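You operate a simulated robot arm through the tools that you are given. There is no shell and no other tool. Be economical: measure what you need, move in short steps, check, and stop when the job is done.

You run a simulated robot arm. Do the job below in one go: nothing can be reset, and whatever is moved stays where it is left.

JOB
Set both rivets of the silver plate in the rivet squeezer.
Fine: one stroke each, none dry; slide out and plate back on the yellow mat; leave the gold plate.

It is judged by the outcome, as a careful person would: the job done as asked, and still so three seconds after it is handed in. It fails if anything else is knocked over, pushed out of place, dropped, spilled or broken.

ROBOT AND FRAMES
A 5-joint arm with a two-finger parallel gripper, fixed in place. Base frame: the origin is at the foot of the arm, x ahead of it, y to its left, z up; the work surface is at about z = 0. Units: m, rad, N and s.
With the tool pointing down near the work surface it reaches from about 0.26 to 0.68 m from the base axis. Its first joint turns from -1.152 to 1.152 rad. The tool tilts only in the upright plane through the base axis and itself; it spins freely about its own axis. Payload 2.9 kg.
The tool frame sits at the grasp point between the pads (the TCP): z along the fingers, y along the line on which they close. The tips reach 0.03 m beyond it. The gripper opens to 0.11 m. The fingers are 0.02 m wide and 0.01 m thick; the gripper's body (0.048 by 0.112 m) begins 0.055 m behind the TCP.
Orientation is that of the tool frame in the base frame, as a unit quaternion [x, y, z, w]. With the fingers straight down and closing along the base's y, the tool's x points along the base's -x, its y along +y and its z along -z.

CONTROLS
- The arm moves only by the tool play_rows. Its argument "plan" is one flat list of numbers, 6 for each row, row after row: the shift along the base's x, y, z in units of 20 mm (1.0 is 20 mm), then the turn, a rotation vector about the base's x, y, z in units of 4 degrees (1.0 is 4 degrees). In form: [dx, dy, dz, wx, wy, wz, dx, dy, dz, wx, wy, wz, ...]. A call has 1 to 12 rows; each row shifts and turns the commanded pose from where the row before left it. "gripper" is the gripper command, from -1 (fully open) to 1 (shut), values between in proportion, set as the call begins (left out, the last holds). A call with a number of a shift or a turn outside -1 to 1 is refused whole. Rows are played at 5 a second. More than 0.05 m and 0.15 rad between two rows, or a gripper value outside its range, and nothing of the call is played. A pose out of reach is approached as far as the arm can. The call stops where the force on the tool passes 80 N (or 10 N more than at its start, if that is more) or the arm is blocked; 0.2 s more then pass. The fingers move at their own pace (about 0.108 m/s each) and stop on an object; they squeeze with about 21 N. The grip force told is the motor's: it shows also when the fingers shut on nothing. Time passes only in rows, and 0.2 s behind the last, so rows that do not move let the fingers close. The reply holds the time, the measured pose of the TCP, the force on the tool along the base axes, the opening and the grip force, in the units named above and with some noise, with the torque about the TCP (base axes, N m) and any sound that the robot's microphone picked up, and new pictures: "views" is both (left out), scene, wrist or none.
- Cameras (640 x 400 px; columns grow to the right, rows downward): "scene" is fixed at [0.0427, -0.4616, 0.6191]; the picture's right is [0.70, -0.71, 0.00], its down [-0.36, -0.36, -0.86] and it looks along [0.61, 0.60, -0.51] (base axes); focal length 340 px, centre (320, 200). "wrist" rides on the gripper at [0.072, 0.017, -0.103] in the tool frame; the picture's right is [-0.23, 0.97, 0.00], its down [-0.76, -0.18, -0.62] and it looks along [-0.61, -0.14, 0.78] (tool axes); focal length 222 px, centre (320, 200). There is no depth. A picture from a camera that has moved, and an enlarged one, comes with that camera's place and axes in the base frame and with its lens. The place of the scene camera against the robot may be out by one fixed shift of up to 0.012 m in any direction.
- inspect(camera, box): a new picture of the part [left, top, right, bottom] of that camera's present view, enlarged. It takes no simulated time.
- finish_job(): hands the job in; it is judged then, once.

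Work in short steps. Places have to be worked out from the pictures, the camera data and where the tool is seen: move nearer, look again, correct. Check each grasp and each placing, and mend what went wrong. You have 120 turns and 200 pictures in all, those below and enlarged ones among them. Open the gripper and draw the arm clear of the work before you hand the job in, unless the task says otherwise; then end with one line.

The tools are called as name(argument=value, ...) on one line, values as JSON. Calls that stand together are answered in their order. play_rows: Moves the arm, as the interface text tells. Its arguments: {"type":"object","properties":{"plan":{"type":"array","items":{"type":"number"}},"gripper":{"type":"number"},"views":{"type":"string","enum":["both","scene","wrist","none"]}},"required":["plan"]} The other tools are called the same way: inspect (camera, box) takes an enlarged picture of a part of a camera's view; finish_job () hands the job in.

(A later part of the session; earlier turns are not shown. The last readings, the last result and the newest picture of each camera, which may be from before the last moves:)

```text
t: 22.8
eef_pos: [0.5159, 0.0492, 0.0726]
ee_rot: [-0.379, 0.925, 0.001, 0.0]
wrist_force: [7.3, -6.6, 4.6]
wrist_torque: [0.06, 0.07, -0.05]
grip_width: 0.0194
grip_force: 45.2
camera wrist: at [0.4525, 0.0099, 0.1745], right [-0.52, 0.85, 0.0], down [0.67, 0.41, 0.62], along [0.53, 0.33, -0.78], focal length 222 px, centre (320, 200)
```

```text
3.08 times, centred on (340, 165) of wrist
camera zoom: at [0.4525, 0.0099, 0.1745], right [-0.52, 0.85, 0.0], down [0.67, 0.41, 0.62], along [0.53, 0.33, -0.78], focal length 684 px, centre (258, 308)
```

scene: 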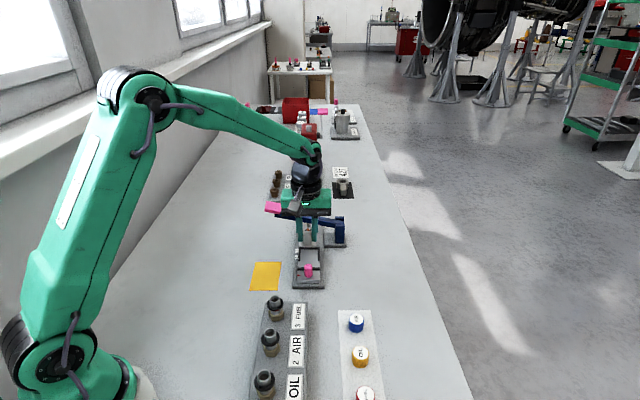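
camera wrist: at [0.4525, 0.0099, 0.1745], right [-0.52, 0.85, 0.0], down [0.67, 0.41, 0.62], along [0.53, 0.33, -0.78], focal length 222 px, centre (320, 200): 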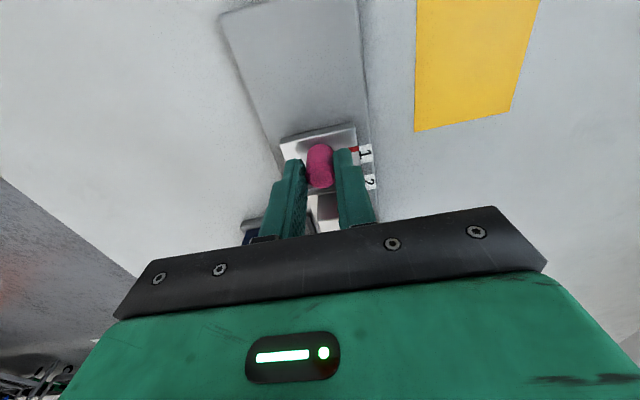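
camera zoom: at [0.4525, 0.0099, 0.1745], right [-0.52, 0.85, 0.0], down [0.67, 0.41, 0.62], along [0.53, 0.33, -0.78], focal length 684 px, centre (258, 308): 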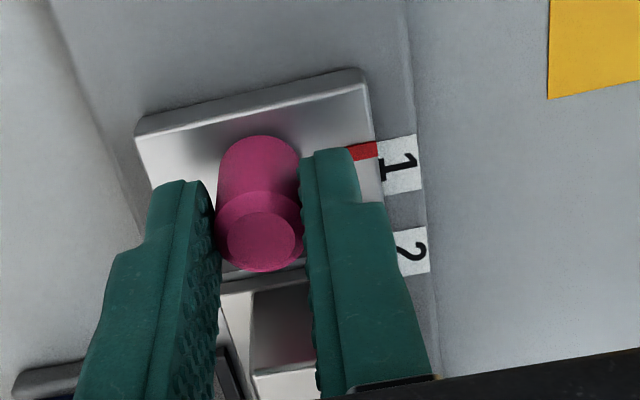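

By the wrist geometry, the mark is still about 9–12 mm short of label 1. I advance another 7 mm.

play_rows(plan=[0.125, 0.123, 0, 0, 0, 0, 0.125, 0.123, 0, 0, 0, 0, 0, 0, 0, 0, 0, 0, 0, 0, 0, 0, 0, 0], views="wrist")

inspect(camera="wrist", box=[300, 120, 400, 210])

inspect(camera="scene", box=[280, 200, 340, 290])

```text
t: 23.8
eef_pos: [0.5221, 0.0551, 0.0714]
ee_rot: [-0.379, 0.925, 0.0, -0.001]
wrist_force: [2.7, -1.2, 10.9]
wrist_torque: [-0.17, 0.56, 0.02]
grip_width: 0.0194
grip_force: 45.6
camera wrist: at [0.4578, 0.0152, 0.1745], right [-0.52, 0.85, 0.0], down [0.67, 0.41, 0.62], along [0.53, 0.33, -0.78], focal length 222 px, centre (320, 200)
```

wrist: 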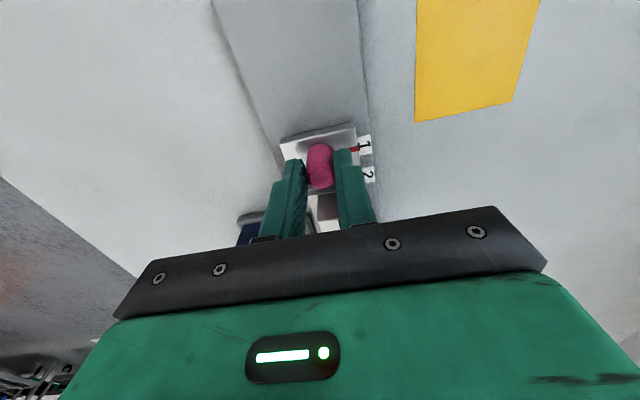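

```text
4.44 times, centred on (350, 165) of wrist
camera zoom: at [0.4578, 0.0152, 0.1745], right [-0.52, 0.85, 0.0], down [0.67, 0.41, 0.62], along [0.53, 0.33, -0.78], focal length 987 px, centre (187, 356)
```

zoom: 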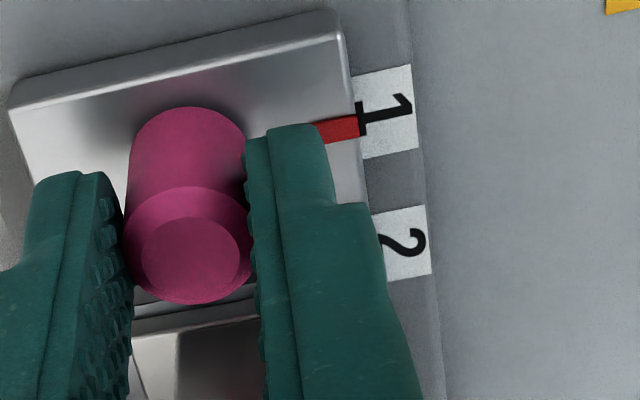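

```text
4.44 times, centred on (310, 245) of scene
camera zoom: at [0.0426, -0.4616, 0.6191], right [0.7, -0.71, 0.0], down [-0.36, -0.36, -0.86], along [0.61, 0.6, -0.51], focal length 1510 px, centre (364, 0)
```

zoom: 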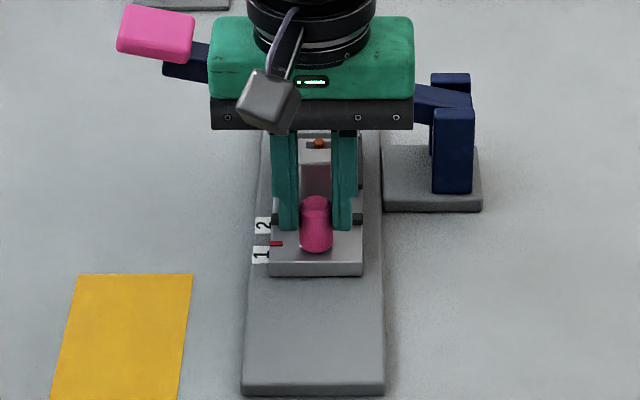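

The estimates from the two cameras disagree by about ±2.5 mm, so I release, rise, and place the wrist camera nearly straight above the marks to remove parallax.

play_rows(plan=[0, 0, 0, 0, 0, 0, 0, 0, 0, 0, 0, 0, 0, 0, 1, 0, 0, 0, 0, 0, 1, 0, 0, 0, 0, 0, 1, 0, 0, 0, 0, 0, 1, 0, 0, 0, 0, 0, 1, 0, 0, 0, 0, 0, 1, 0, 0, 0, 0.5, 0.9, 0.5, 0, 0, 0, 0.5, 0.9, 0, 0, 0, 0, 0.5, 0.9, 0, 0, 0, 0, 0, 0, 0, 0, 0, 0], gripper=0.09, views="wrist")

inspect(camera="wrist", box=[240, 0, 400, 120])

inspect(camera="scene", box=[260, 190, 360, 290])

```text
t: 26.4
eef_pos: [0.5513, 0.1067, 0.2017]
ee_rot: [-0.38, 0.925, 0.0, 0.0]
wrist_force: [-0.3, 0.2, 0.4]
wrist_torque: [0.02, 0.0, -0.02]
grip_width: 0.0502
grip_force: 0.0
camera wrist: at [0.4872, 0.0681, 0.3047], right [-0.52, 0.85, 0.0], down [0.67, 0.41, 0.62], along [0.53, 0.33, -0.78], focal length 222 px, centre (320, 200)
```

wrist: 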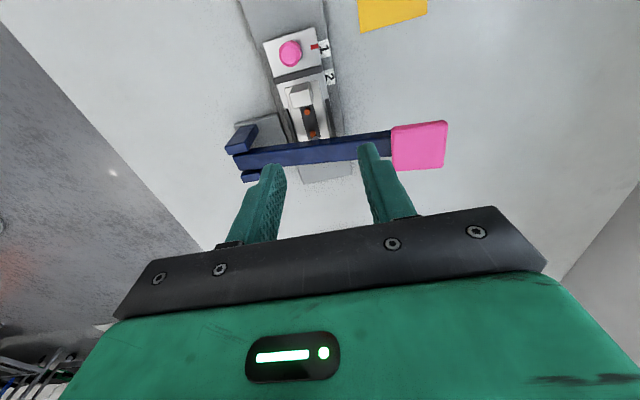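

```text
3.33 times, centred on (320, 60) of wrist
camera zoom: at [0.4872, 0.0681, 0.3047], right [-0.52, 0.85, 0.0], down [0.67, 0.41, 0.62], along [0.53, 0.33, -0.78], focal length 740 px, centre (320, 667)
```

zoom: 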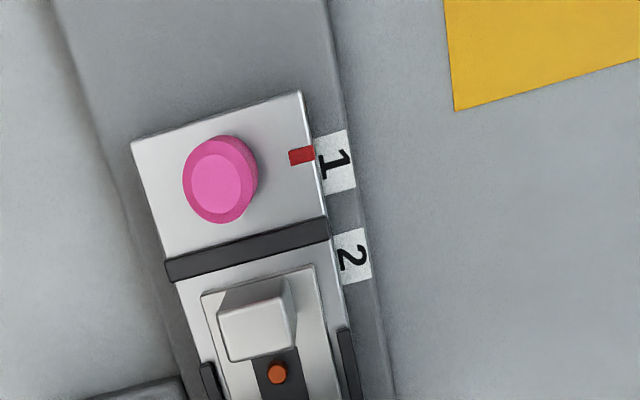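

```text
4.00 times, centred on (310, 240) of scene
camera zoom: at [0.0427, -0.4616, 0.6191], right [0.7, -0.71, 0.0], down [-0.36, -0.36, -0.86], along [0.61, 0.6, -0.51], focal length 1359 px, centre (360, 40)
```

zoom: 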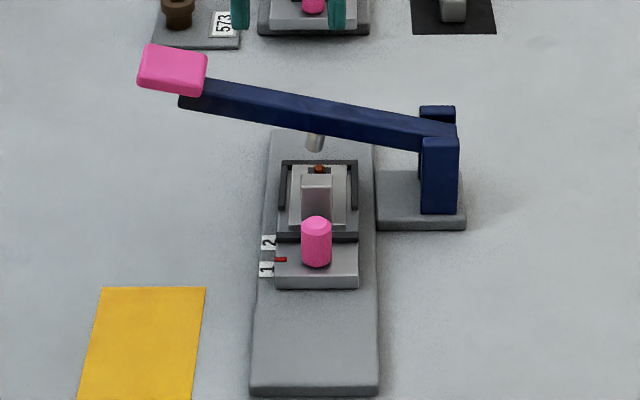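

In the near-vertical view, the mark is about 4.5 mm short of label 1's centre. I return to the knob, grip it and push 4.5 mm.

play_rows(plan=[-0.5, -0.9, 0, 0, 0, 0, -0.5, -0.9, 0, 0, 0, 0, -0.5, -0.9, -0.5, 0, 0, 0, 0, 0, -1, 0, 0, 0, 0, 0, -1, 0, 0, 0, 0, 0, -1, 0, 0, 0, 0, 0, -1, 0, 0, 0, 0, 0, -1, 0, 0, 0, 0, 0, -1, 0, 0, 0, 0, 0, 0, 0, 0, 0], views="none")

play_rows(plan=[0, 0, 0, 0, 0, 0, 0, 0, 0, 0, 0, 0, 0, 0, 0, 0, 0, 0], gripper=1, views="none")

play_rows(plan=[0.08, 0.079, 0, 0, 0, 0, 0.08, 0.079, 0, 0, 0, 0, 0, 0, 0, 0, 0, 0], views="none")

play_rows(plan=[0, 0, 0, 0, 0, 0, 0, 0, 0, 0, 0, 0, 0, 0, 1, 0, 0, 0, 0, 0, 1, 0, 0, 0, 0, 0, 1, 0, 0, 0, 0, 0, 1, 0, 0, 0, 0, 0, 1, 0, 0, 0, 0, 0, 1, 0, 0, 0, 0.5, 0.9, 0.5, 0, 0, 0, 0.5, 0.9, 0, 0, 0, 0, 0.5, 0.9, 0, 0, 0, 0, 0, 0, 0, 0, 0, 0], gripper=0.09, views="none")

inspect(camera="wrist", box=[240, 0, 400, 120])

inspect(camera="wrist", box=[200, 90, 480, 230])

```text
t: 28.6
eef_pos: [0.5199, 0.053, 0.0709]
ee_rot: [-0.38, 0.925, 0.0, 0.0]
wrist_force: [-0.9, 0.9, 0.0]
wrist_torque: [0.02, 0.03, 0.03]
grip_width: 0.05
grip_force: 0.1
```

```text
t: 29.4
eef_pos: [0.5201, 0.054, 0.071]
ee_rot: [-0.379, 0.926, 0.0, 0.0]
wrist_force: [6.6, -5.0, -5.9]
wrist_torque: [0.31, -0.09, -0.06]
grip_width: 0.0194
grip_force: 45.1
```

```text
t: 30.2
eef_pos: [0.5246, 0.0579, 0.0711]
ee_rot: [-0.379, 0.925, 0.0, 0.0]
wrist_force: [3.9, -2.4, -3.3]
wrist_torque: [0.24, 0.11, 0.02]
grip_width: 0.0194
grip_force: 45.1
```

```text
t: 32.8
eef_pos: [0.5541, 0.1092, 0.202]
ee_rot: [-0.38, 0.925, 0.0, 0.0]
wrist_force: [0.3, -0.8, 0.4]
wrist_torque: [-0.01, 0.0, 0.04]
grip_width: 0.0501
grip_force: 0.0
```

```text
3.33 times, centred on (320, 60) of wrist
camera zoom: at [0.4902, 0.0707, 0.305], right [-0.52, 0.85, 0.0], down [0.67, 0.41, 0.62], along [0.53, 0.33, -0.78], focal length 740 px, centre (320, 667)
```

zoom: 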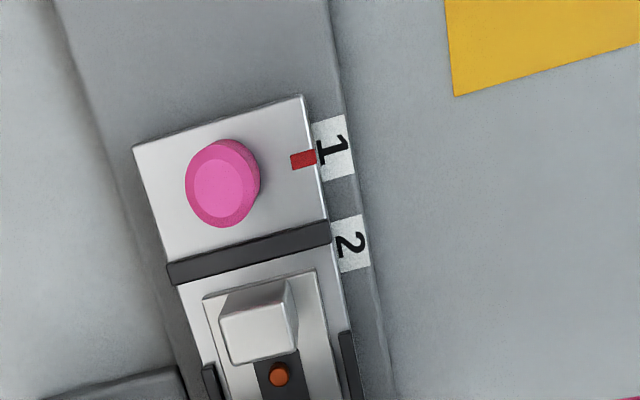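

```text
2.29 times, centred on (340, 160) of wrist
camera zoom: at [0.4902, 0.0707, 0.305], right [-0.52, 0.85, 0.0], down [0.67, 0.41, 0.62], along [0.53, 0.33, -0.78], focal length 508 px, centre (274, 291)
```

zoom: 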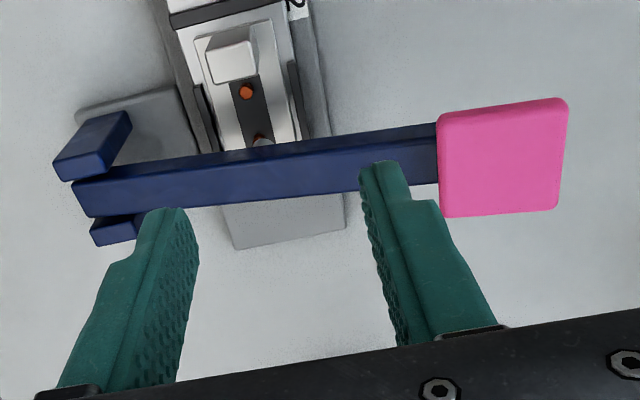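

The mark now aligns with label 1 within 0.5 mm, and the ram pin is visible over the far rivet. I close the fingers and go above the pink handle at about (0.515, 0.188).

play_rows(plan=[-0.49, 0.98, 0, 0, 0, 0, -0.49, 0.98, 0, 0, 0, 0, -0.49, 0.98, 0, 0, 0, 0, -0.49, 0.98, 0, 0, 0, 0, 0, 0, -0.3, 0, 0, 0, 0, 0, 0, 0, 0, 0], gripper=1)

inspect(camera="wrist", box=[200, 80, 440, 230])

inspect(camera="scene", box=[240, 160, 360, 260])

```text
t: 34.2
eef_pos: [0.5149, 0.1896, 0.1962]
ee_rot: [-0.379, 0.925, -0.001, 0.0]
wrist_force: [-0.1, 0.4, -0.4]
wrist_torque: [-0.02, 0.01, 0.0]
grip_width: 0.0
grip_force: 21.9
camera wrist: at [0.4512, 0.1503, 0.2993], right [-0.52, 0.85, 0.0], down [0.67, 0.41, 0.62], along [0.53, 0.33, -0.78], focal length 222 px, centre (320, 200)
```

scene: 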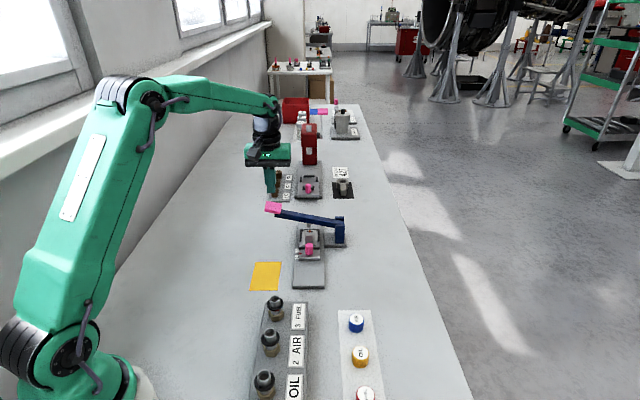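
wrist: 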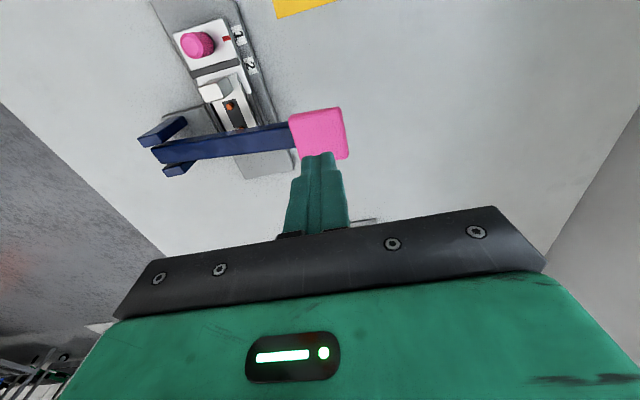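

```text
2.67 times, centred on (320, 155) of wrist
camera zoom: at [0.4512, 0.1503, 0.2993], right [-0.52, 0.85, 0.0], down [0.67, 0.41, 0.62], along [0.53, 0.33, -0.78], focal length 592 px, centre (320, 320)
```

zoom: 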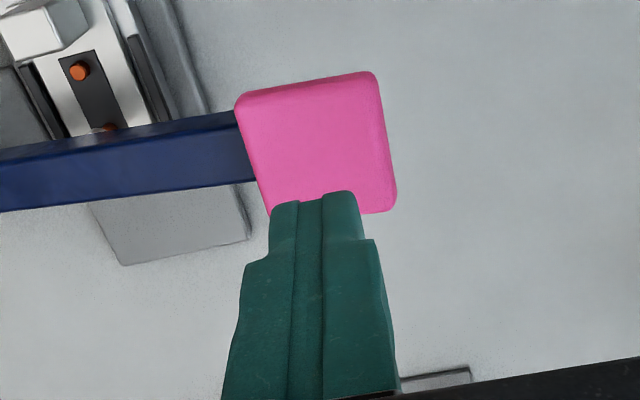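

```text
4.00 times, centred on (300, 210) of scene
camera zoom: at [0.0427, -0.4616, 0.6191], right [0.7, -0.71, 0.0], down [-0.36, -0.36, -0.86], along [0.61, 0.6, -0.51], focal length 1359 px, centre (400, 160)
```

zoom: 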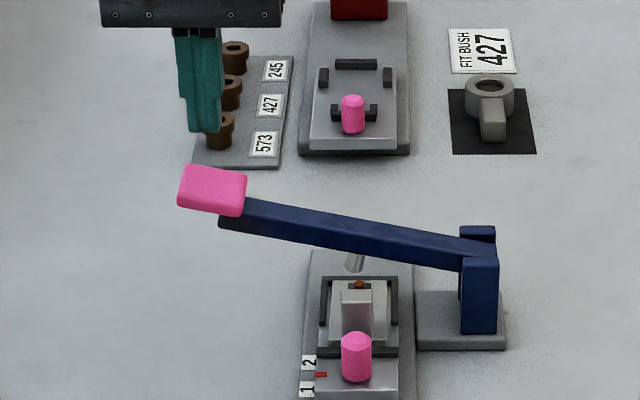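

The fingers are above the handle (top at z≈0.12, about (0.514, 0.188)). I lower towards it and start the press slowly.

play_rows(plan=[0, 0, -0.9, 0, 0, 0, 0, 0, -0.9, 0, 0, 0, 0, 0, -0.3, 0, 0, 0, 0, 0, -0.3, 0, 0, 0, 0, 0, 0, 0, 0, 0], views="scene")

inspect(camera="scene", box=[240, 160, 360, 260])

```text
t: 35.4
eef_pos: [0.5154, 0.1902, 0.148]
ee_rot: [-0.379, 0.926, 0.0, 0.0]
wrist_force: [-0.4, 0.1, 0.7]
wrist_torque: [-0.02, -0.02, 0.0]
grip_width: 0.0
grip_force: 21.0
```

scene: 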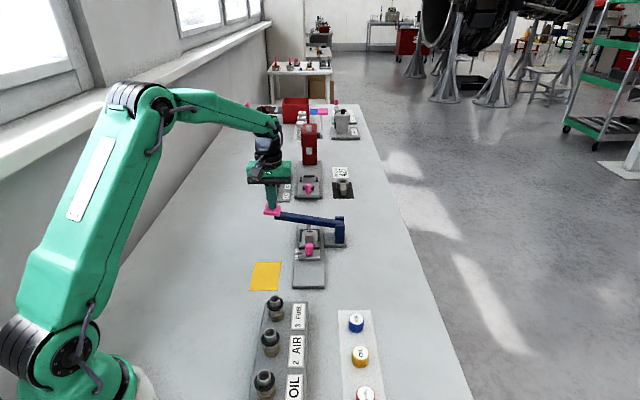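

```text
4.00 times, centred on (300, 210) of scene
camera zoom: at [0.0427, -0.4616, 0.6191], right [0.7, -0.71, 0.0], down [-0.36, -0.36, -0.86], along [0.61, 0.6, -0.51], focal length 1359 px, centre (400, 160)
```

zoom: 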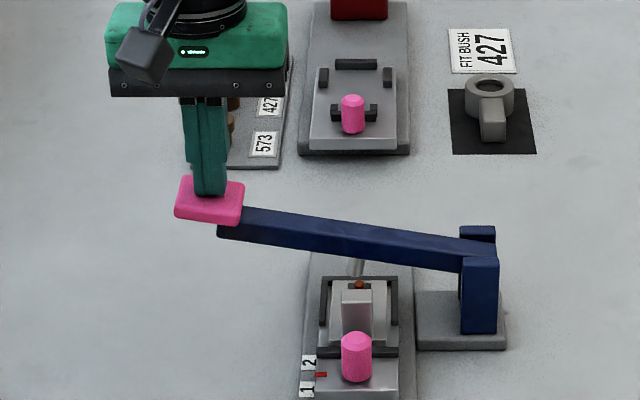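

Contact made and the lever is moving under low force. I continue down steadily.

play_rows(plan=[0, 0, -0.4, 0, 0, 0, 0, 0, -0.4, 0, 0, 0, 0, 0, -0.4, 0, 0, 0], views="none")

inspect(camera="scene", box=[240, 160, 360, 260])

```text
t: 36.2
eef_pos: [0.5147, 0.189, 0.1224]
ee_rot: [-0.38, 0.925, 0.0, 0.0]
wrist_force: [-2.9, 2.7, 5.1]
wrist_torque: [0.09, 0.13, 0.01]
grip_width: 0.0002
grip_force: 21.5
```

```text
4.00 times, centred on (300, 210) of scene
camera zoom: at [0.0426, -0.4616, 0.6191], right [0.7, -0.71, 0.0], down [-0.36, -0.36, -0.86], along [0.61, 0.6, -0.51], focal length 1359 px, centre (400, 160)
```

zoom: 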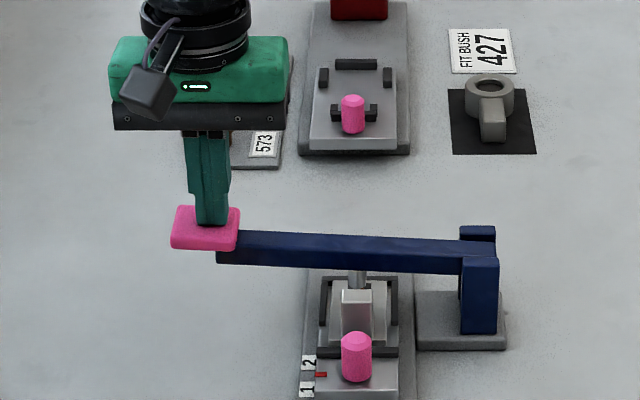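

play_rows(plan=[0, 0, -0.2, 0, 0, 0, 0, 0, -0.2, 0, 0, 0, 0, 0, -0.2, 0, 0, 0], views="none")

inspect(camera="scene", box=[240, 160, 360, 260])

```text
t: 37.0
eef_pos: [0.5143, 0.1897, 0.1127]
ee_rot: [-0.38, 0.925, -0.001, 0.001]
wrist_force: [-4.1, 6.1, 7.0]
wrist_torque: [0.22, 0.15, -0.03]
grip_width: 0.0001
grip_force: 21.2
```

```text
4.00 times, centred on (300, 210) of scene
camera zoom: at [0.0426, -0.4616, 0.6191], right [0.7, -0.71, 0.0], down [-0.36, -0.36, -0.86], along [0.61, 0.6, -0.51], focal length 1359 px, centre (400, 160)
```

zoom: 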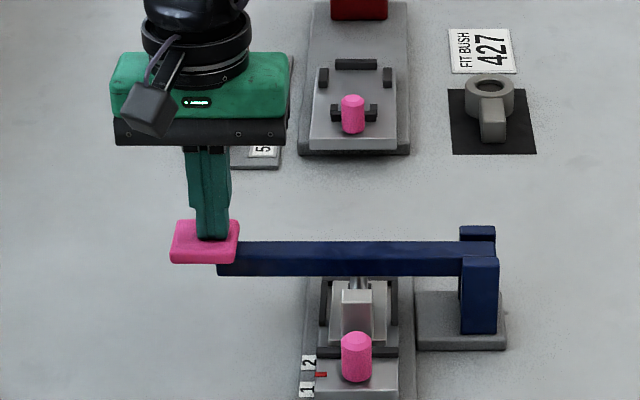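

play_rows(plan=[0, 0, -0.2, 0, 0, 0, 0, 0, -0.2, 0, 0, 0, 0, 0, -0.2, 0, 0, 0], views="none")

inspect(camera="scene", box=[240, 160, 360, 260])

```text
t: 37.8
eef_pos: [0.5154, 0.1903, 0.1103]
ee_rot: [-0.378, 0.926, 0.0, 0.002]
wrist_force: [-6.0, -3.1, 11.4]
wrist_torque: [-0.18, 0.26, 0.05]
grip_width: 0.0
grip_force: 21.1
stopped in row 3: the force on the tool passed its limit at 84 N (the readings are from after the stop); the commanded pose is now the measured one
```

```text
4.00 times, centred on (300, 210) of scene
camera zoom: at [0.0426, -0.4616, 0.6191], right [0.7, -0.71, 0.0], down [-0.36, -0.36, -0.86], along [0.61, 0.6, -0.51], focal length 1359 px, centre (400, 160)
```

zoom: 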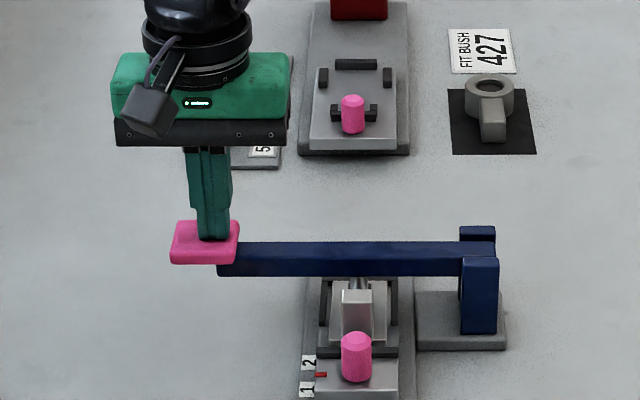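

The lever stopped firmly at TCP z≈0.110 with 84 N. Without lifting, I press once more to make sure it's the bottom.

play_rows(plan=[0, 0, -0.1, 0, 0, 0, 0, 0, -0.1, 0, 0, 0, 0, 0, -0.1, 0, 0, 0, 0, 0, -0.1, 0, 0, 0], views="none")

inspect(camera="scene", box=[280, 200, 350, 270])

```text
t: 38.8
eef_pos: [0.5165, 0.1901, 0.1102]
ee_rot: [-0.378, 0.926, 0.0, 0.006]
wrist_force: [-24.9, -9.6, 70.2]
wrist_torque: [-0.71, 1.23, -0.13]
grip_width: 0.0
grip_force: 21.2
```

```text
5.71 times, centred on (315, 235) of scene
camera zoom: at [0.0422, -0.4617, 0.619], right [0.7, -0.71, 0.0], down [-0.36, -0.36, -0.86], along [0.61, 0.6, -0.51], focal length 1942 px, centre (349, 0)
```

zoom: 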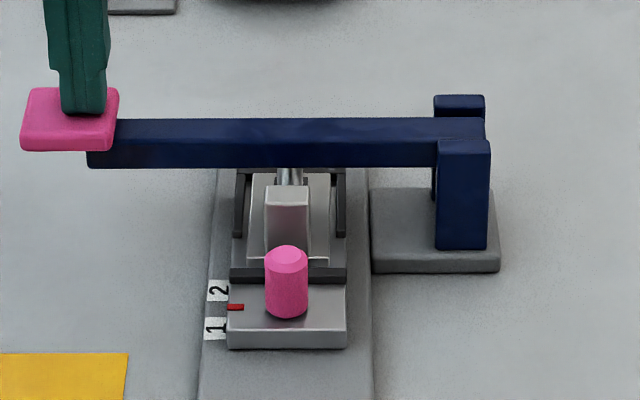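

70 N and no further travel: that's the bottom. I rise and see whether the lever springs back.

play_rows(plan=[0, 0, 0.3, 0, 0, 0, 0, 0, 0.5, 0, 0, 0, 0, 0, 0.7, 0, 0, 0, 0, 0, 1, 0, 0, 0, 0, 0, 1, 0, 0, 0, 0, 0, 1, 0, 0, 0, 0, 0, 0.5, 0, 0, 0])

inspect(camera="scene", box=[240, 160, 360, 260])

inspect(camera="wrist", box=[160, 0, 360, 180])

```text
t: 40.4
eef_pos: [0.5139, 0.1895, 0.2015]
ee_rot: [-0.379, 0.925, 0.0, 0.002]
wrist_force: [-0.7, 0.2, -0.9]
wrist_torque: [0.0, 0.01, -0.01]
grip_width: 0.0
grip_force: 21.5
camera wrist: at [0.4508, 0.15, 0.3048], right [-0.52, 0.85, 0.0], down [0.67, 0.41, 0.63], along [0.53, 0.33, -0.78], focal length 222 px, centre (320, 200)
```

scene: 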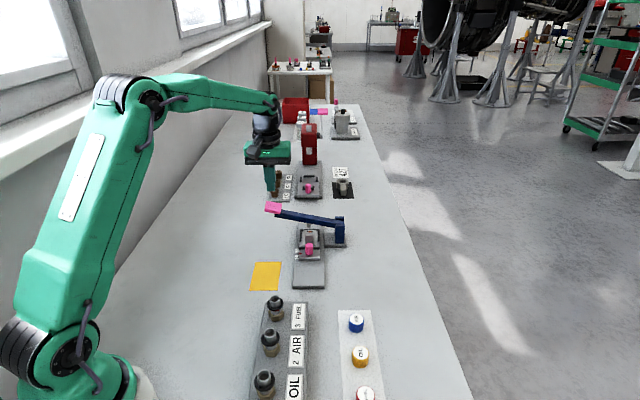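
wrist: 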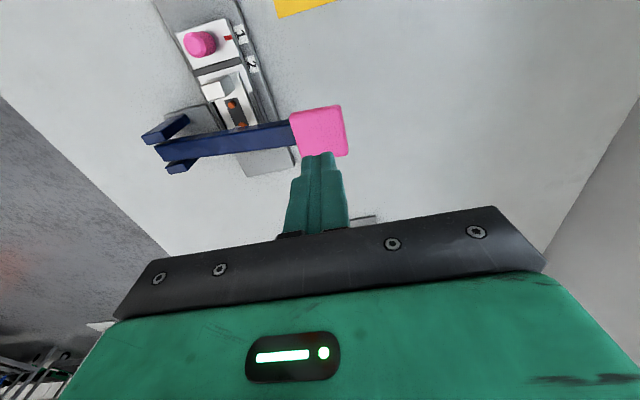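

```text
4.00 times, centred on (300, 210) of scene
camera zoom: at [0.0427, -0.4616, 0.6191], right [0.7, -0.71, 0.0], down [-0.36, -0.36, -0.86], along [0.61, 0.6, -0.51], focal length 1359 px, centre (400, 160)
```

zoom: 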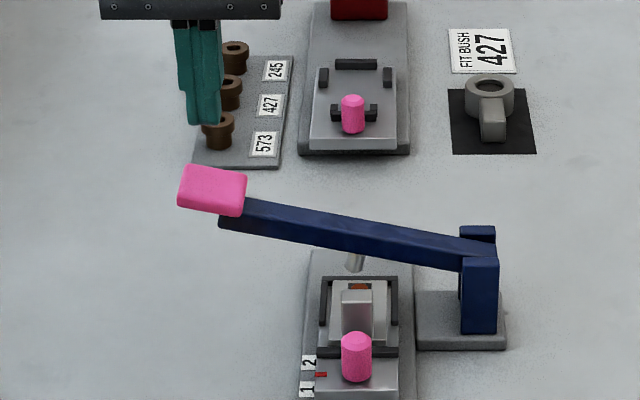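

```text
2.22 times, centred on (260, 90) of wrist
camera zoom: at [0.4508, 0.15, 0.3048], right [-0.52, 0.85, 0.0], down [0.67, 0.41, 0.63], along [0.53, 0.33, -0.78], focal length 494 px, centre (453, 444)
```

zoom: 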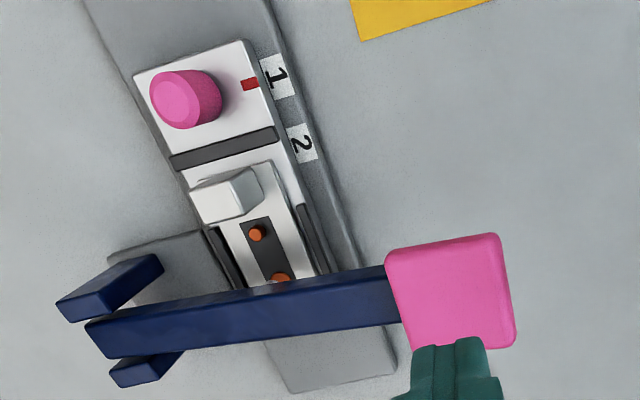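

The far rivet is now flattened and the lever has sprung back. I return to the knob, grip it, and push 28 mm towards mark 2.

play_rows(plan=[0.076, -0.94, 0, 0, 0, 0, 0.076, -0.94, 0, 0, 0, 0, 0.076, -0.94, 0, 0, 0, 0, 0.076, -0.94, 0, 0, 0, 0, 0.076, -0.94, 0, 0, 0, 0, 0.076, -0.94, 0, 0, 0, 0, 0.076, -0.94, 0, 0, 0, 0, 0, 0, -1, 0, 0, 0, 0, 0, -1, 0, 0, 0, 0, 0, 0, 0, 0, 0], gripper=0.09, views="none")

inspect(camera="wrist", box=[220, 60, 420, 220])

```text
t: 42.5
eef_pos: [0.5245, 0.0583, 0.1626]
ee_rot: [-0.379, 0.925, 0.0, 0.003]
wrist_force: [0.1, -0.7, 0.5]
wrist_torque: [0.0, 0.0, -0.01]
grip_width: 0.0501
grip_force: 0.1
```

```text
2.50 times, centred on (320, 140) of wrist
camera zoom: at [0.4613, 0.0189, 0.2652], right [-0.52, 0.85, 0.0], down [0.67, 0.41, 0.63], along [0.53, 0.33, -0.78], focal length 555 px, centre (320, 350)
```

zoom: 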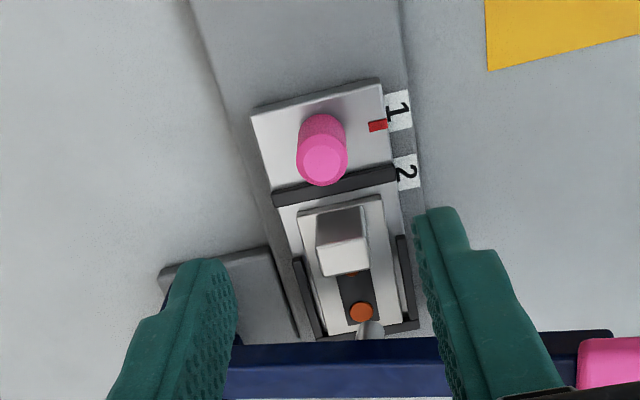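

play_rows(plan=[0, 0, -1, 0, 0, 0, 0, 0, -1, 0, 0, 0, 0, 0, -1, 0, 0, 0, 0, 0, -1, 0, 0, 0, 0, 0, -0.55, 0, 0, 0, 0, 0, 0, 0, 0, 0], views="none")

play_rows(plan=[0, 0, 0, 0, 0, 0, 0, 0, 0, 0, 0, 0, 0, 0, 0, 0, 0, 0], gripper=1, views="none")

play_rows(plan=[0.125, 0.123, 0, 0, 0, 0, 0.249, 0.246, 0, 0, 0, 0, 0.249, 0.246, 0, 0, 0, 0, 0.249, 0.246, 0, 0, 0, 0, 0.125, 0.123, 0, 0, 0, 0, 0, 0, 0, 0, 0, 0], views="wrist")

```text
t: 44.0
eef_pos: [0.5265, 0.0587, 0.0712]
ee_rot: [-0.379, 0.925, 0.0, 0.002]
wrist_force: [0.7, 0.1, 0.3]
wrist_torque: [-0.01, -0.02, 0.02]
grip_width: 0.0501
grip_force: 0.0
```

```text
t: 44.8
eef_pos: [0.526, 0.0579, 0.0708]
ee_rot: [-0.379, 0.925, -0.001, 0.001]
wrist_force: [-5.1, 6.6, 0.7]
wrist_torque: [0.42, 0.4, 0.01]
grip_width: 0.0197
grip_force: 44.8
```

```text
t: 46.1
eef_pos: [0.545, 0.0786, 0.0703]
ee_rot: [-0.379, 0.925, 0.0, 0.001]
wrist_force: [-9.3, 12.2, -1.3]
wrist_torque: [-0.03, 1.17, 0.06]
grip_width: 0.0194
grip_force: 45.6
camera wrist: at [0.4813, 0.0388, 0.1736], right [-0.52, 0.85, 0.0], down [0.67, 0.41, 0.62], along [0.53, 0.33, -0.78], focal length 222 px, centre (320, 200)
```

wrist: 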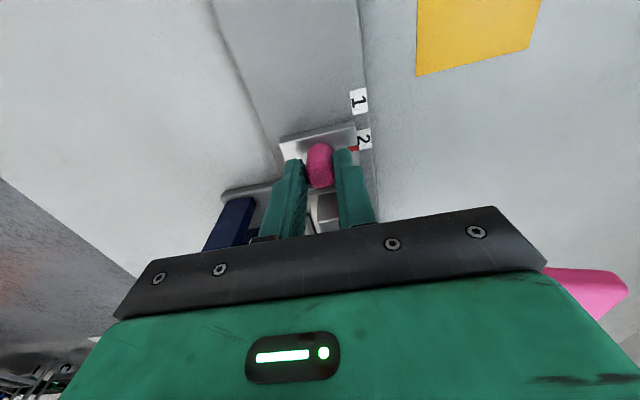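

Released state must be checked from above again: I open, rise, and place the camera nearly straight over the marks.

play_rows(plan=[0, 0, 0, 0, 0, 0, 0, 0, 0, 0, 0, 0, 0, 0, 1, 0, 0, 0, 0, 0, 1, 0, 0, 0, 0, 0, 1, 0, 0, 0, 0, 0, 1, 0, 0, 0, 0, 0, 1, 0, 0, 0, 0, 0, 1, 0, 0, 0, 0.5, 0.9, 0.7, 0, 0, 0, 0.5, 0.9, 0, 0, 0, 0, 0.5, 0.9, 0, 0, 0, 0, 0, 0, 0, 0, 0, 0], gripper=0.09, views="none")

inspect(camera="wrist", box=[240, 0, 400, 120])

inspect(camera="scene", box=[260, 190, 360, 290])

```text
t: 48.8
eef_pos: [0.5761, 0.1327, 0.2058]
ee_rot: [-0.379, 0.925, -0.001, 0.001]
wrist_force: [-0.1, 0.5, -0.1]
wrist_torque: [-0.02, 0.03, -0.01]
grip_width: 0.0501
grip_force: 0.1
```

```text
3.33 times, centred on (320, 60) of wrist
camera zoom: at [0.5123, 0.0931, 0.3084], right [-0.52, 0.85, 0.0], down [0.67, 0.41, 0.63], along [0.53, 0.33, -0.78], focal length 740 px, centre (320, 667)
```

zoom: 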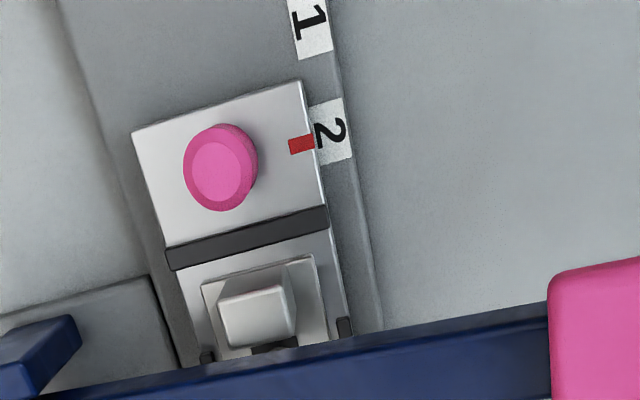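

```text
4.00 times, centred on (310, 240) of scene
camera zoom: at [0.0427, -0.4616, 0.6191], right [0.7, -0.71, 0.0], down [-0.36, -0.36, -0.86], along [0.61, 0.6, -0.51], focal length 1359 px, centre (360, 40)
```

zoom: 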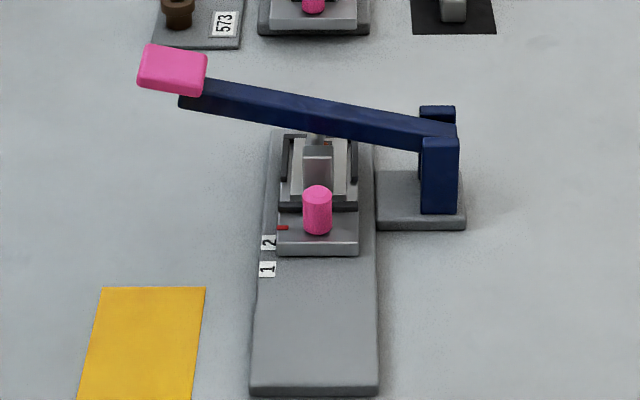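

The mark is aligned with label 2 (about +0.7 mm), and the near rivet should be under the ram. I close the fingers and go above the handle.

play_rows(plan=[-0.77, 0.71, 0, 0, 0, 0, -0.77, 0.71, 0, 0, 0, 0, -0.77, 0.71, 0, 0, 0, 0, -0.77, 0.71, 0, 0, 0, 0, 0, 0, -0.5, 0, 0, 0, 0, 0, 0, 0, 0, 0], gripper=1, views="none")

inspect(camera="wrist", box=[130, 0, 390, 200])

```text
t: 50.1
eef_pos: [0.5141, 0.1883, 0.1969]
ee_rot: [-0.379, 0.925, -0.001, 0.001]
wrist_force: [-0.2, 0.0, 0.5]
wrist_torque: [0.01, 0.0, 0.02]
grip_width: 0.0002
grip_force: 20.8
```

```text
2.00 times, centred on (260, 100) of wrist
camera zoom: at [0.4502, 0.1495, 0.2985], right [-0.52, 0.85, 0.0], down [0.67, 0.41, 0.63], along [0.53, 0.33, -0.78], focal length 444 px, centre (440, 400)
```

zoom: 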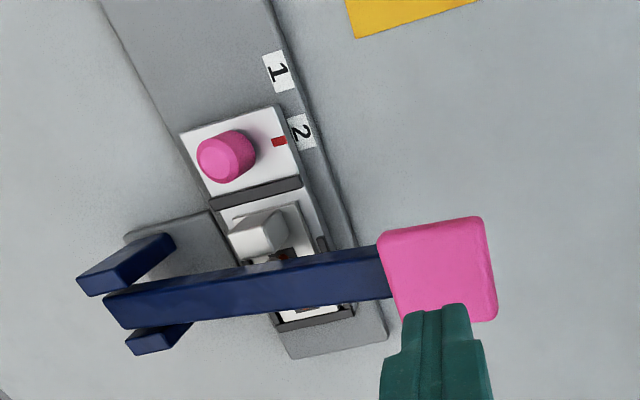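

Same pose over the handle. One smooth press down now.

play_rows(plan=[0, 0, -0.9, 0, 0, 0, 0, 0, -0.9, 0, 0, 0, 0, 0, -0.5, 0, 0, 0, 0, 0, -0.4, 0, 0, 0, 0, 0, -0.4, 0, 0, 0, 0, 0, -0.4, 0, 0, 0, 0, 0, -0.3, 0, 0, 0, 0, 0, -0.2, 0, 0, 0, 0, 0, -0.2, 0, 0, 0, 0, 0, -0.1, 0, 0, 0, 0, 0, -0.1, 0, 0, 0], views="none")

inspect(camera="scene", box=[240, 160, 360, 260])

```text
t: 51.5
eef_pos: [0.5128, 0.1886, 0.1418]
ee_rot: [-0.379, 0.925, 0.0, 0.006]
wrist_force: [-7.8, -6.2, 17.2]
wrist_torque: [-0.11, 0.39, 0.1]
grip_width: 0.0
grip_force: 20.8
stopped in row 6: the force on the tool passed its limit at 89 N (the readings are from after the stop); the commanded pose is now the measured one
```

```text
4.00 times, centred on (300, 210) of scene
camera zoom: at [0.0426, -0.4616, 0.6191], right [0.7, -0.71, 0.0], down [-0.36, -0.36, -0.86], along [0.61, 0.6, -0.51], focal length 1359 px, centre (400, 160)
```

zoom: 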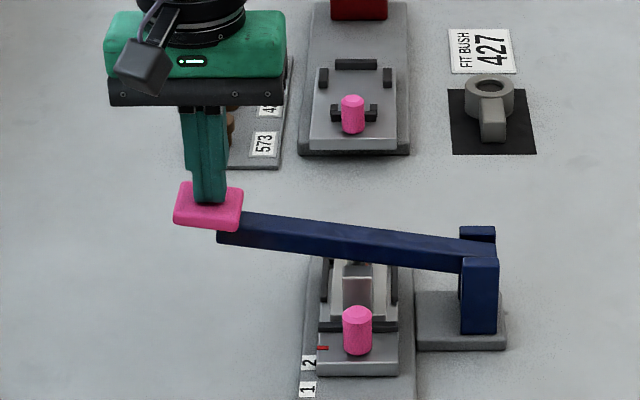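

The press was stopped early (TCP z 0.142, 89 N), well above the earlier bottom. I look closely at what is touching before anything else.

inspect(camera="scene", box=[290, 205, 350, 255])

inspect(camera="wrist", box=[130, 0, 390, 200])

```text
8.00 times, centred on (320, 230) of scene
camera zoom: at [0.0426, -0.4616, 0.6191], right [0.7, -0.71, 0.0], down [-0.36, -0.36, -0.86], along [0.61, 0.6, -0.51], focal length 2718 px, centre (320, -40)
```

zoom: 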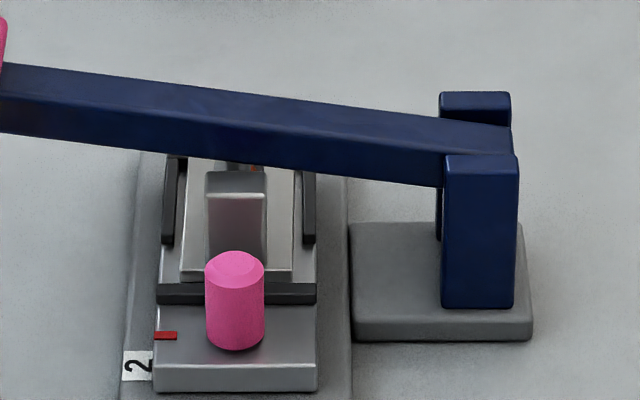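

```text
2.00 times, centred on (260, 100) of wrist
camera zoom: at [0.4494, 0.1496, 0.2444], right [-0.52, 0.85, 0.0], down [0.66, 0.41, 0.63], along [0.54, 0.33, -0.78], focal length 444 px, centre (440, 400)
```

zoom: 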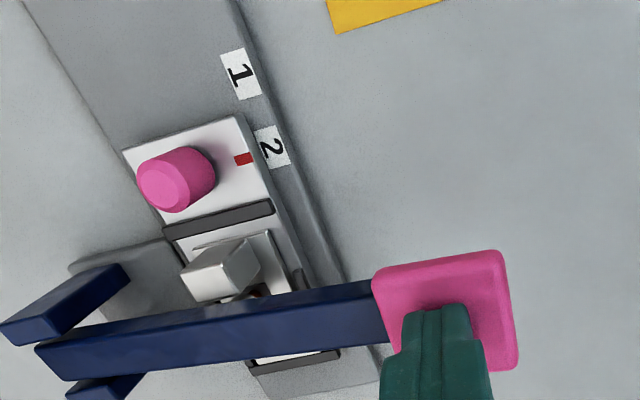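

The lever seems to have come down on the plate's grip block, which lies right at the lever's near face: the plate sits about 2–4 mm too far forward relative to the ram. I lift off and look at the rivets and clearances.

play_rows(plan=[0, 0, 0.5, 0, 0, 0, 0, 0, 1, 0, 0, 0, 0, 0, 1, 0, 0, 0, 0, 0, 0.8, 0, 0, 0, 0.1, -1, 0, 0, 0, 0, 0.1, -1, 0, 0, 0, 0, 0.1, -1, 0, 0, 0, 0, 0.1, -1, 0, 0, 0, 0, 0.1, -1, 0, 0, 0, 0, 0.1, -0.8, 0, 0, 0, 0, 0, 0, 0, 0, 0, 0], views="wrist")

inspect(camera="wrist", box=[240, 70, 400, 200])

inspect(camera="scene", box=[280, 200, 350, 260])

```text
t: 53.9
eef_pos: [0.525, 0.0738, 0.2053]
ee_rot: [-0.38, 0.925, -0.001, 0.005]
wrist_force: [-0.1, 0.4, 0.5]
wrist_torque: [0.02, 0.03, 0.01]
grip_width: 0.0
grip_force: 20.8
camera wrist: at [0.4614, 0.034, 0.3081], right [-0.52, 0.85, 0.0], down [0.66, 0.41, 0.63], along [0.54, 0.33, -0.78], focal length 222 px, centre (320, 200)
```

wrist: 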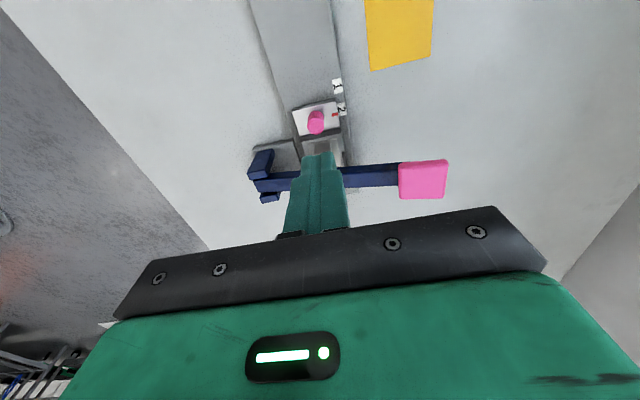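

```text
3.08 times, centred on (320, 135) of wrist
camera zoom: at [0.4614, 0.034, 0.3081], right [-0.52, 0.85, 0.0], down [0.66, 0.41, 0.63], along [0.54, 0.33, -0.78], focal length 684 px, centre (320, 400)
```

zoom: 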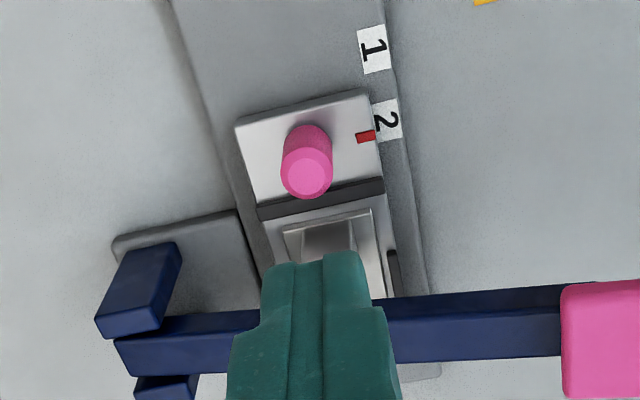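

```text
6.67 times, centred on (315, 230) of scene
camera zoom: at [0.0427, -0.4616, 0.6191], right [0.7, -0.71, 0.0], down [-0.36, -0.36, -0.86], along [0.61, 0.6, -0.51], focal length 2265 px, centre (353, 0)
```

zoom: 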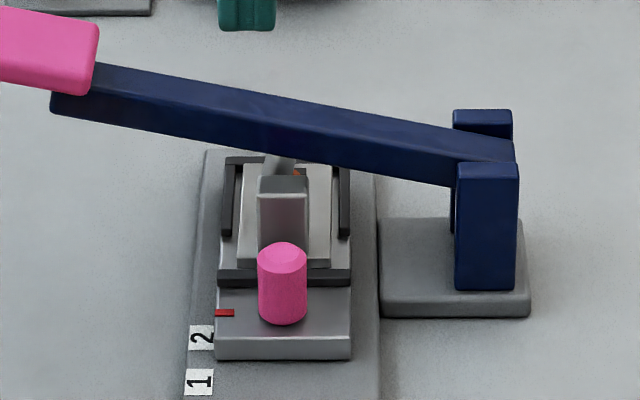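

I open the fingers and place the camera straight above the gap between lever and block.

play_rows(plan=[0.91, 0.73, 0.12, 0, 0, 0, 0.91, 0.73, 0.12, 0, 0, 0, 0.91, 0.73, 0.12, 0, 0, 0, 0.91, 0.73, 0.12, 0, 0, 0, 0.91, 0.73, 0.12, 0, 0, 0, 0.91, 0.73, 0.12, 0, 0, 0, 0, 0, 0, 0, 0, 0], gripper=0.09, views="wrist")

inspect(camera="wrist", box=[240, 0, 400, 120])

```text
t: 55.5
eef_pos: [0.6346, 0.1601, 0.2189]
ee_rot: [-0.38, 0.925, 0.0, 0.004]
wrist_force: [0.3, -0.3, 1.0]
wrist_torque: [0.0, 0.03, 0.03]
grip_width: 0.05
grip_force: 0.0
camera wrist: at [0.5692, 0.1203, 0.3215], right [-0.52, 0.85, 0.0], down [0.66, 0.41, 0.63], along [0.54, 0.33, -0.78], focal length 222 px, centre (320, 200)
```

wrist: 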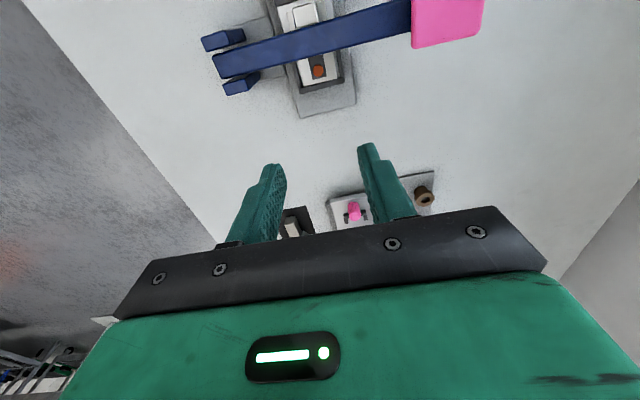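

```text
3.33 times, centred on (320, 60) of wrist
camera zoom: at [0.5692, 0.1203, 0.3215], right [-0.52, 0.85, 0.0], down [0.66, 0.41, 0.63], along [0.54, 0.33, -0.78], focal length 740 px, centre (320, 667)
```

zoom: 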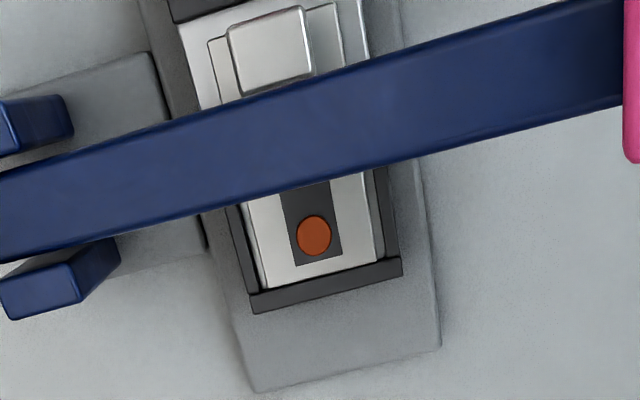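

The rivet lies 2.5 mm ahead of the ram axis (f≈0.505 vs 0.5025), and the block is within about 1 mm of the lever's near face, so the lever clipped the block. I go back to the knob and draw the slide back about 2.7 mm.

play_rows(plan=[-0.747, -0.68, 0, 0, 0, 0, -0.747, -0.68, 0, 0, 0, 0, -0.747, -0.68, 0, 0, 0, 0, -0.747, -0.68, 0, 0, 0, 0, -0.747, -0.68, 0, 0, 0, 0, -0.747, -0.68, 0, 0, 0, 0, 0, 0, -1, 0, 0, 0, 0, 0, -1, 0, 0, 0, 0, 0, -0.5, 0, 0, 0, 0, 0, 0, 0, 0, 0], views="none")

inspect(camera="wrist", box=[220, 60, 420, 220])

```text
t: 57.7
eef_pos: [0.5455, 0.0804, 0.1695]
ee_rot: [-0.38, 0.925, -0.002, 0.004]
wrist_force: [1.0, 0.7, -0.1]
wrist_torque: [0.01, 0.02, -0.03]
grip_width: 0.05
grip_force: 0.1
```

```text
2.50 times, centred on (320, 140) of wrist
camera zoom: at [0.4811, 0.0406, 0.2728], right [-0.52, 0.85, 0.0], down [0.66, 0.41, 0.63], along [0.54, 0.33, -0.78], focal length 555 px, centre (320, 350)
```

zoom: 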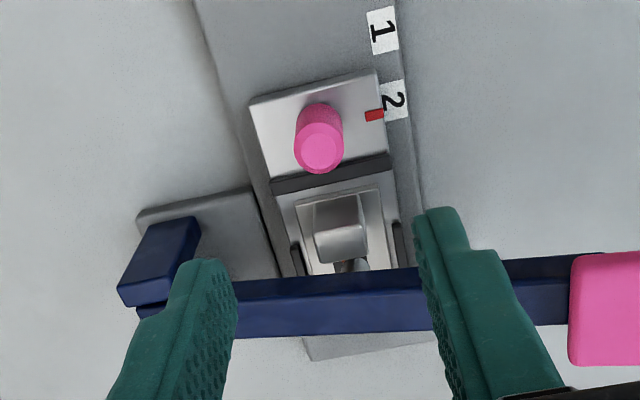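

play_rows(plan=[0, -0.05, -1, 0, 0, 0, 0, 0, -1, 0, 0, 0, 0, 0, -1, 0, 0, 0, 0, 0, -1, 0, 0, 0, 0, 0, -0.9, 0, 0, 0, 0, 0, 0, 0, 0, 0], views="none")

play_rows(plan=[0, 0, 0, 0, 0, 0, 0, 0, 0, 0, 0, 0, 0, 0, 0, 0, 0, 0], gripper=1, views="none")

play_rows(plan=[-0.096, -0.095, 0, 0, 0, 0, 0, 0, 0, 0, 0, 0], views="none")

play_rows(plan=[0, 0, 0, 0, 0, 0, 0, 0, 0, 0, 0, 0, 0, 0, 1, 0, 0, 0, 0, 0, 1, 0, 0, 0, 0, 0, 1, 0, 0, 0, 0, 0, 1, 0, 0, 0, 0, 0, 1, 0, 0, 0, 0, 0, 1, 0, 0, 0, 0.5, 0.9, 0.7, 0, 0, 0, 0.5, 0.9, 0, 0, 0, 0, 0.5, 0.9, 0, 0, 0, 0, 0, 0, 0, 0, 0, 0], gripper=0.09, views="none")

inspect(camera="wrist", box=[240, 0, 400, 120])

```text
t: 59.1
eef_pos: [0.5466, 0.0791, 0.0739]
ee_rot: [-0.379, 0.925, -0.001, 0.003]
wrist_force: [-0.3, -0.1, 0.1]
wrist_torque: [0.0, -0.01, 0.0]
grip_width: 0.0501
grip_force: 0.0
```

```text
t: 59.9
eef_pos: [0.5459, 0.0798, 0.0733]
ee_rot: [-0.379, 0.925, -0.001, 0.004]
wrist_force: [1.0, 0.3, -2.5]
wrist_torque: [0.36, 0.14, 0.01]
grip_width: 0.0195
grip_force: 45.0
```

```text
t: 60.5
eef_pos: [0.543, 0.078, 0.0735]
ee_rot: [-0.379, 0.925, -0.002, 0.006]
wrist_force: [5.5, -3.9, -1.0]
wrist_torque: [-0.27, 0.64, 0.02]
grip_width: 0.0196
grip_force: 45.1
```

```text
t: 63.1
eef_pos: [0.5728, 0.13, 0.2057]
ee_rot: [-0.379, 0.925, -0.001, 0.004]
wrist_force: [-0.1, 0.0, -1.1]
wrist_torque: [-0.01, -0.01, 0.04]
grip_width: 0.0503
grip_force: 0.0
```

```text
3.33 times, centred on (320, 60) of wrist
camera zoom: at [0.5085, 0.0909, 0.3082], right [-0.52, 0.85, 0.0], down [0.66, 0.41, 0.63], along [0.54, 0.33, -0.78], focal length 740 px, centre (320, 667)
```

zoom: 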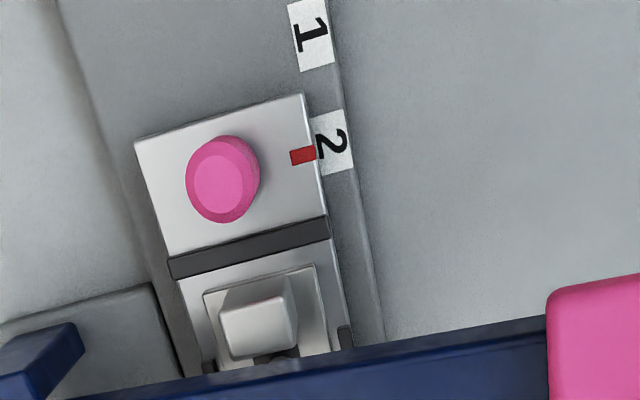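

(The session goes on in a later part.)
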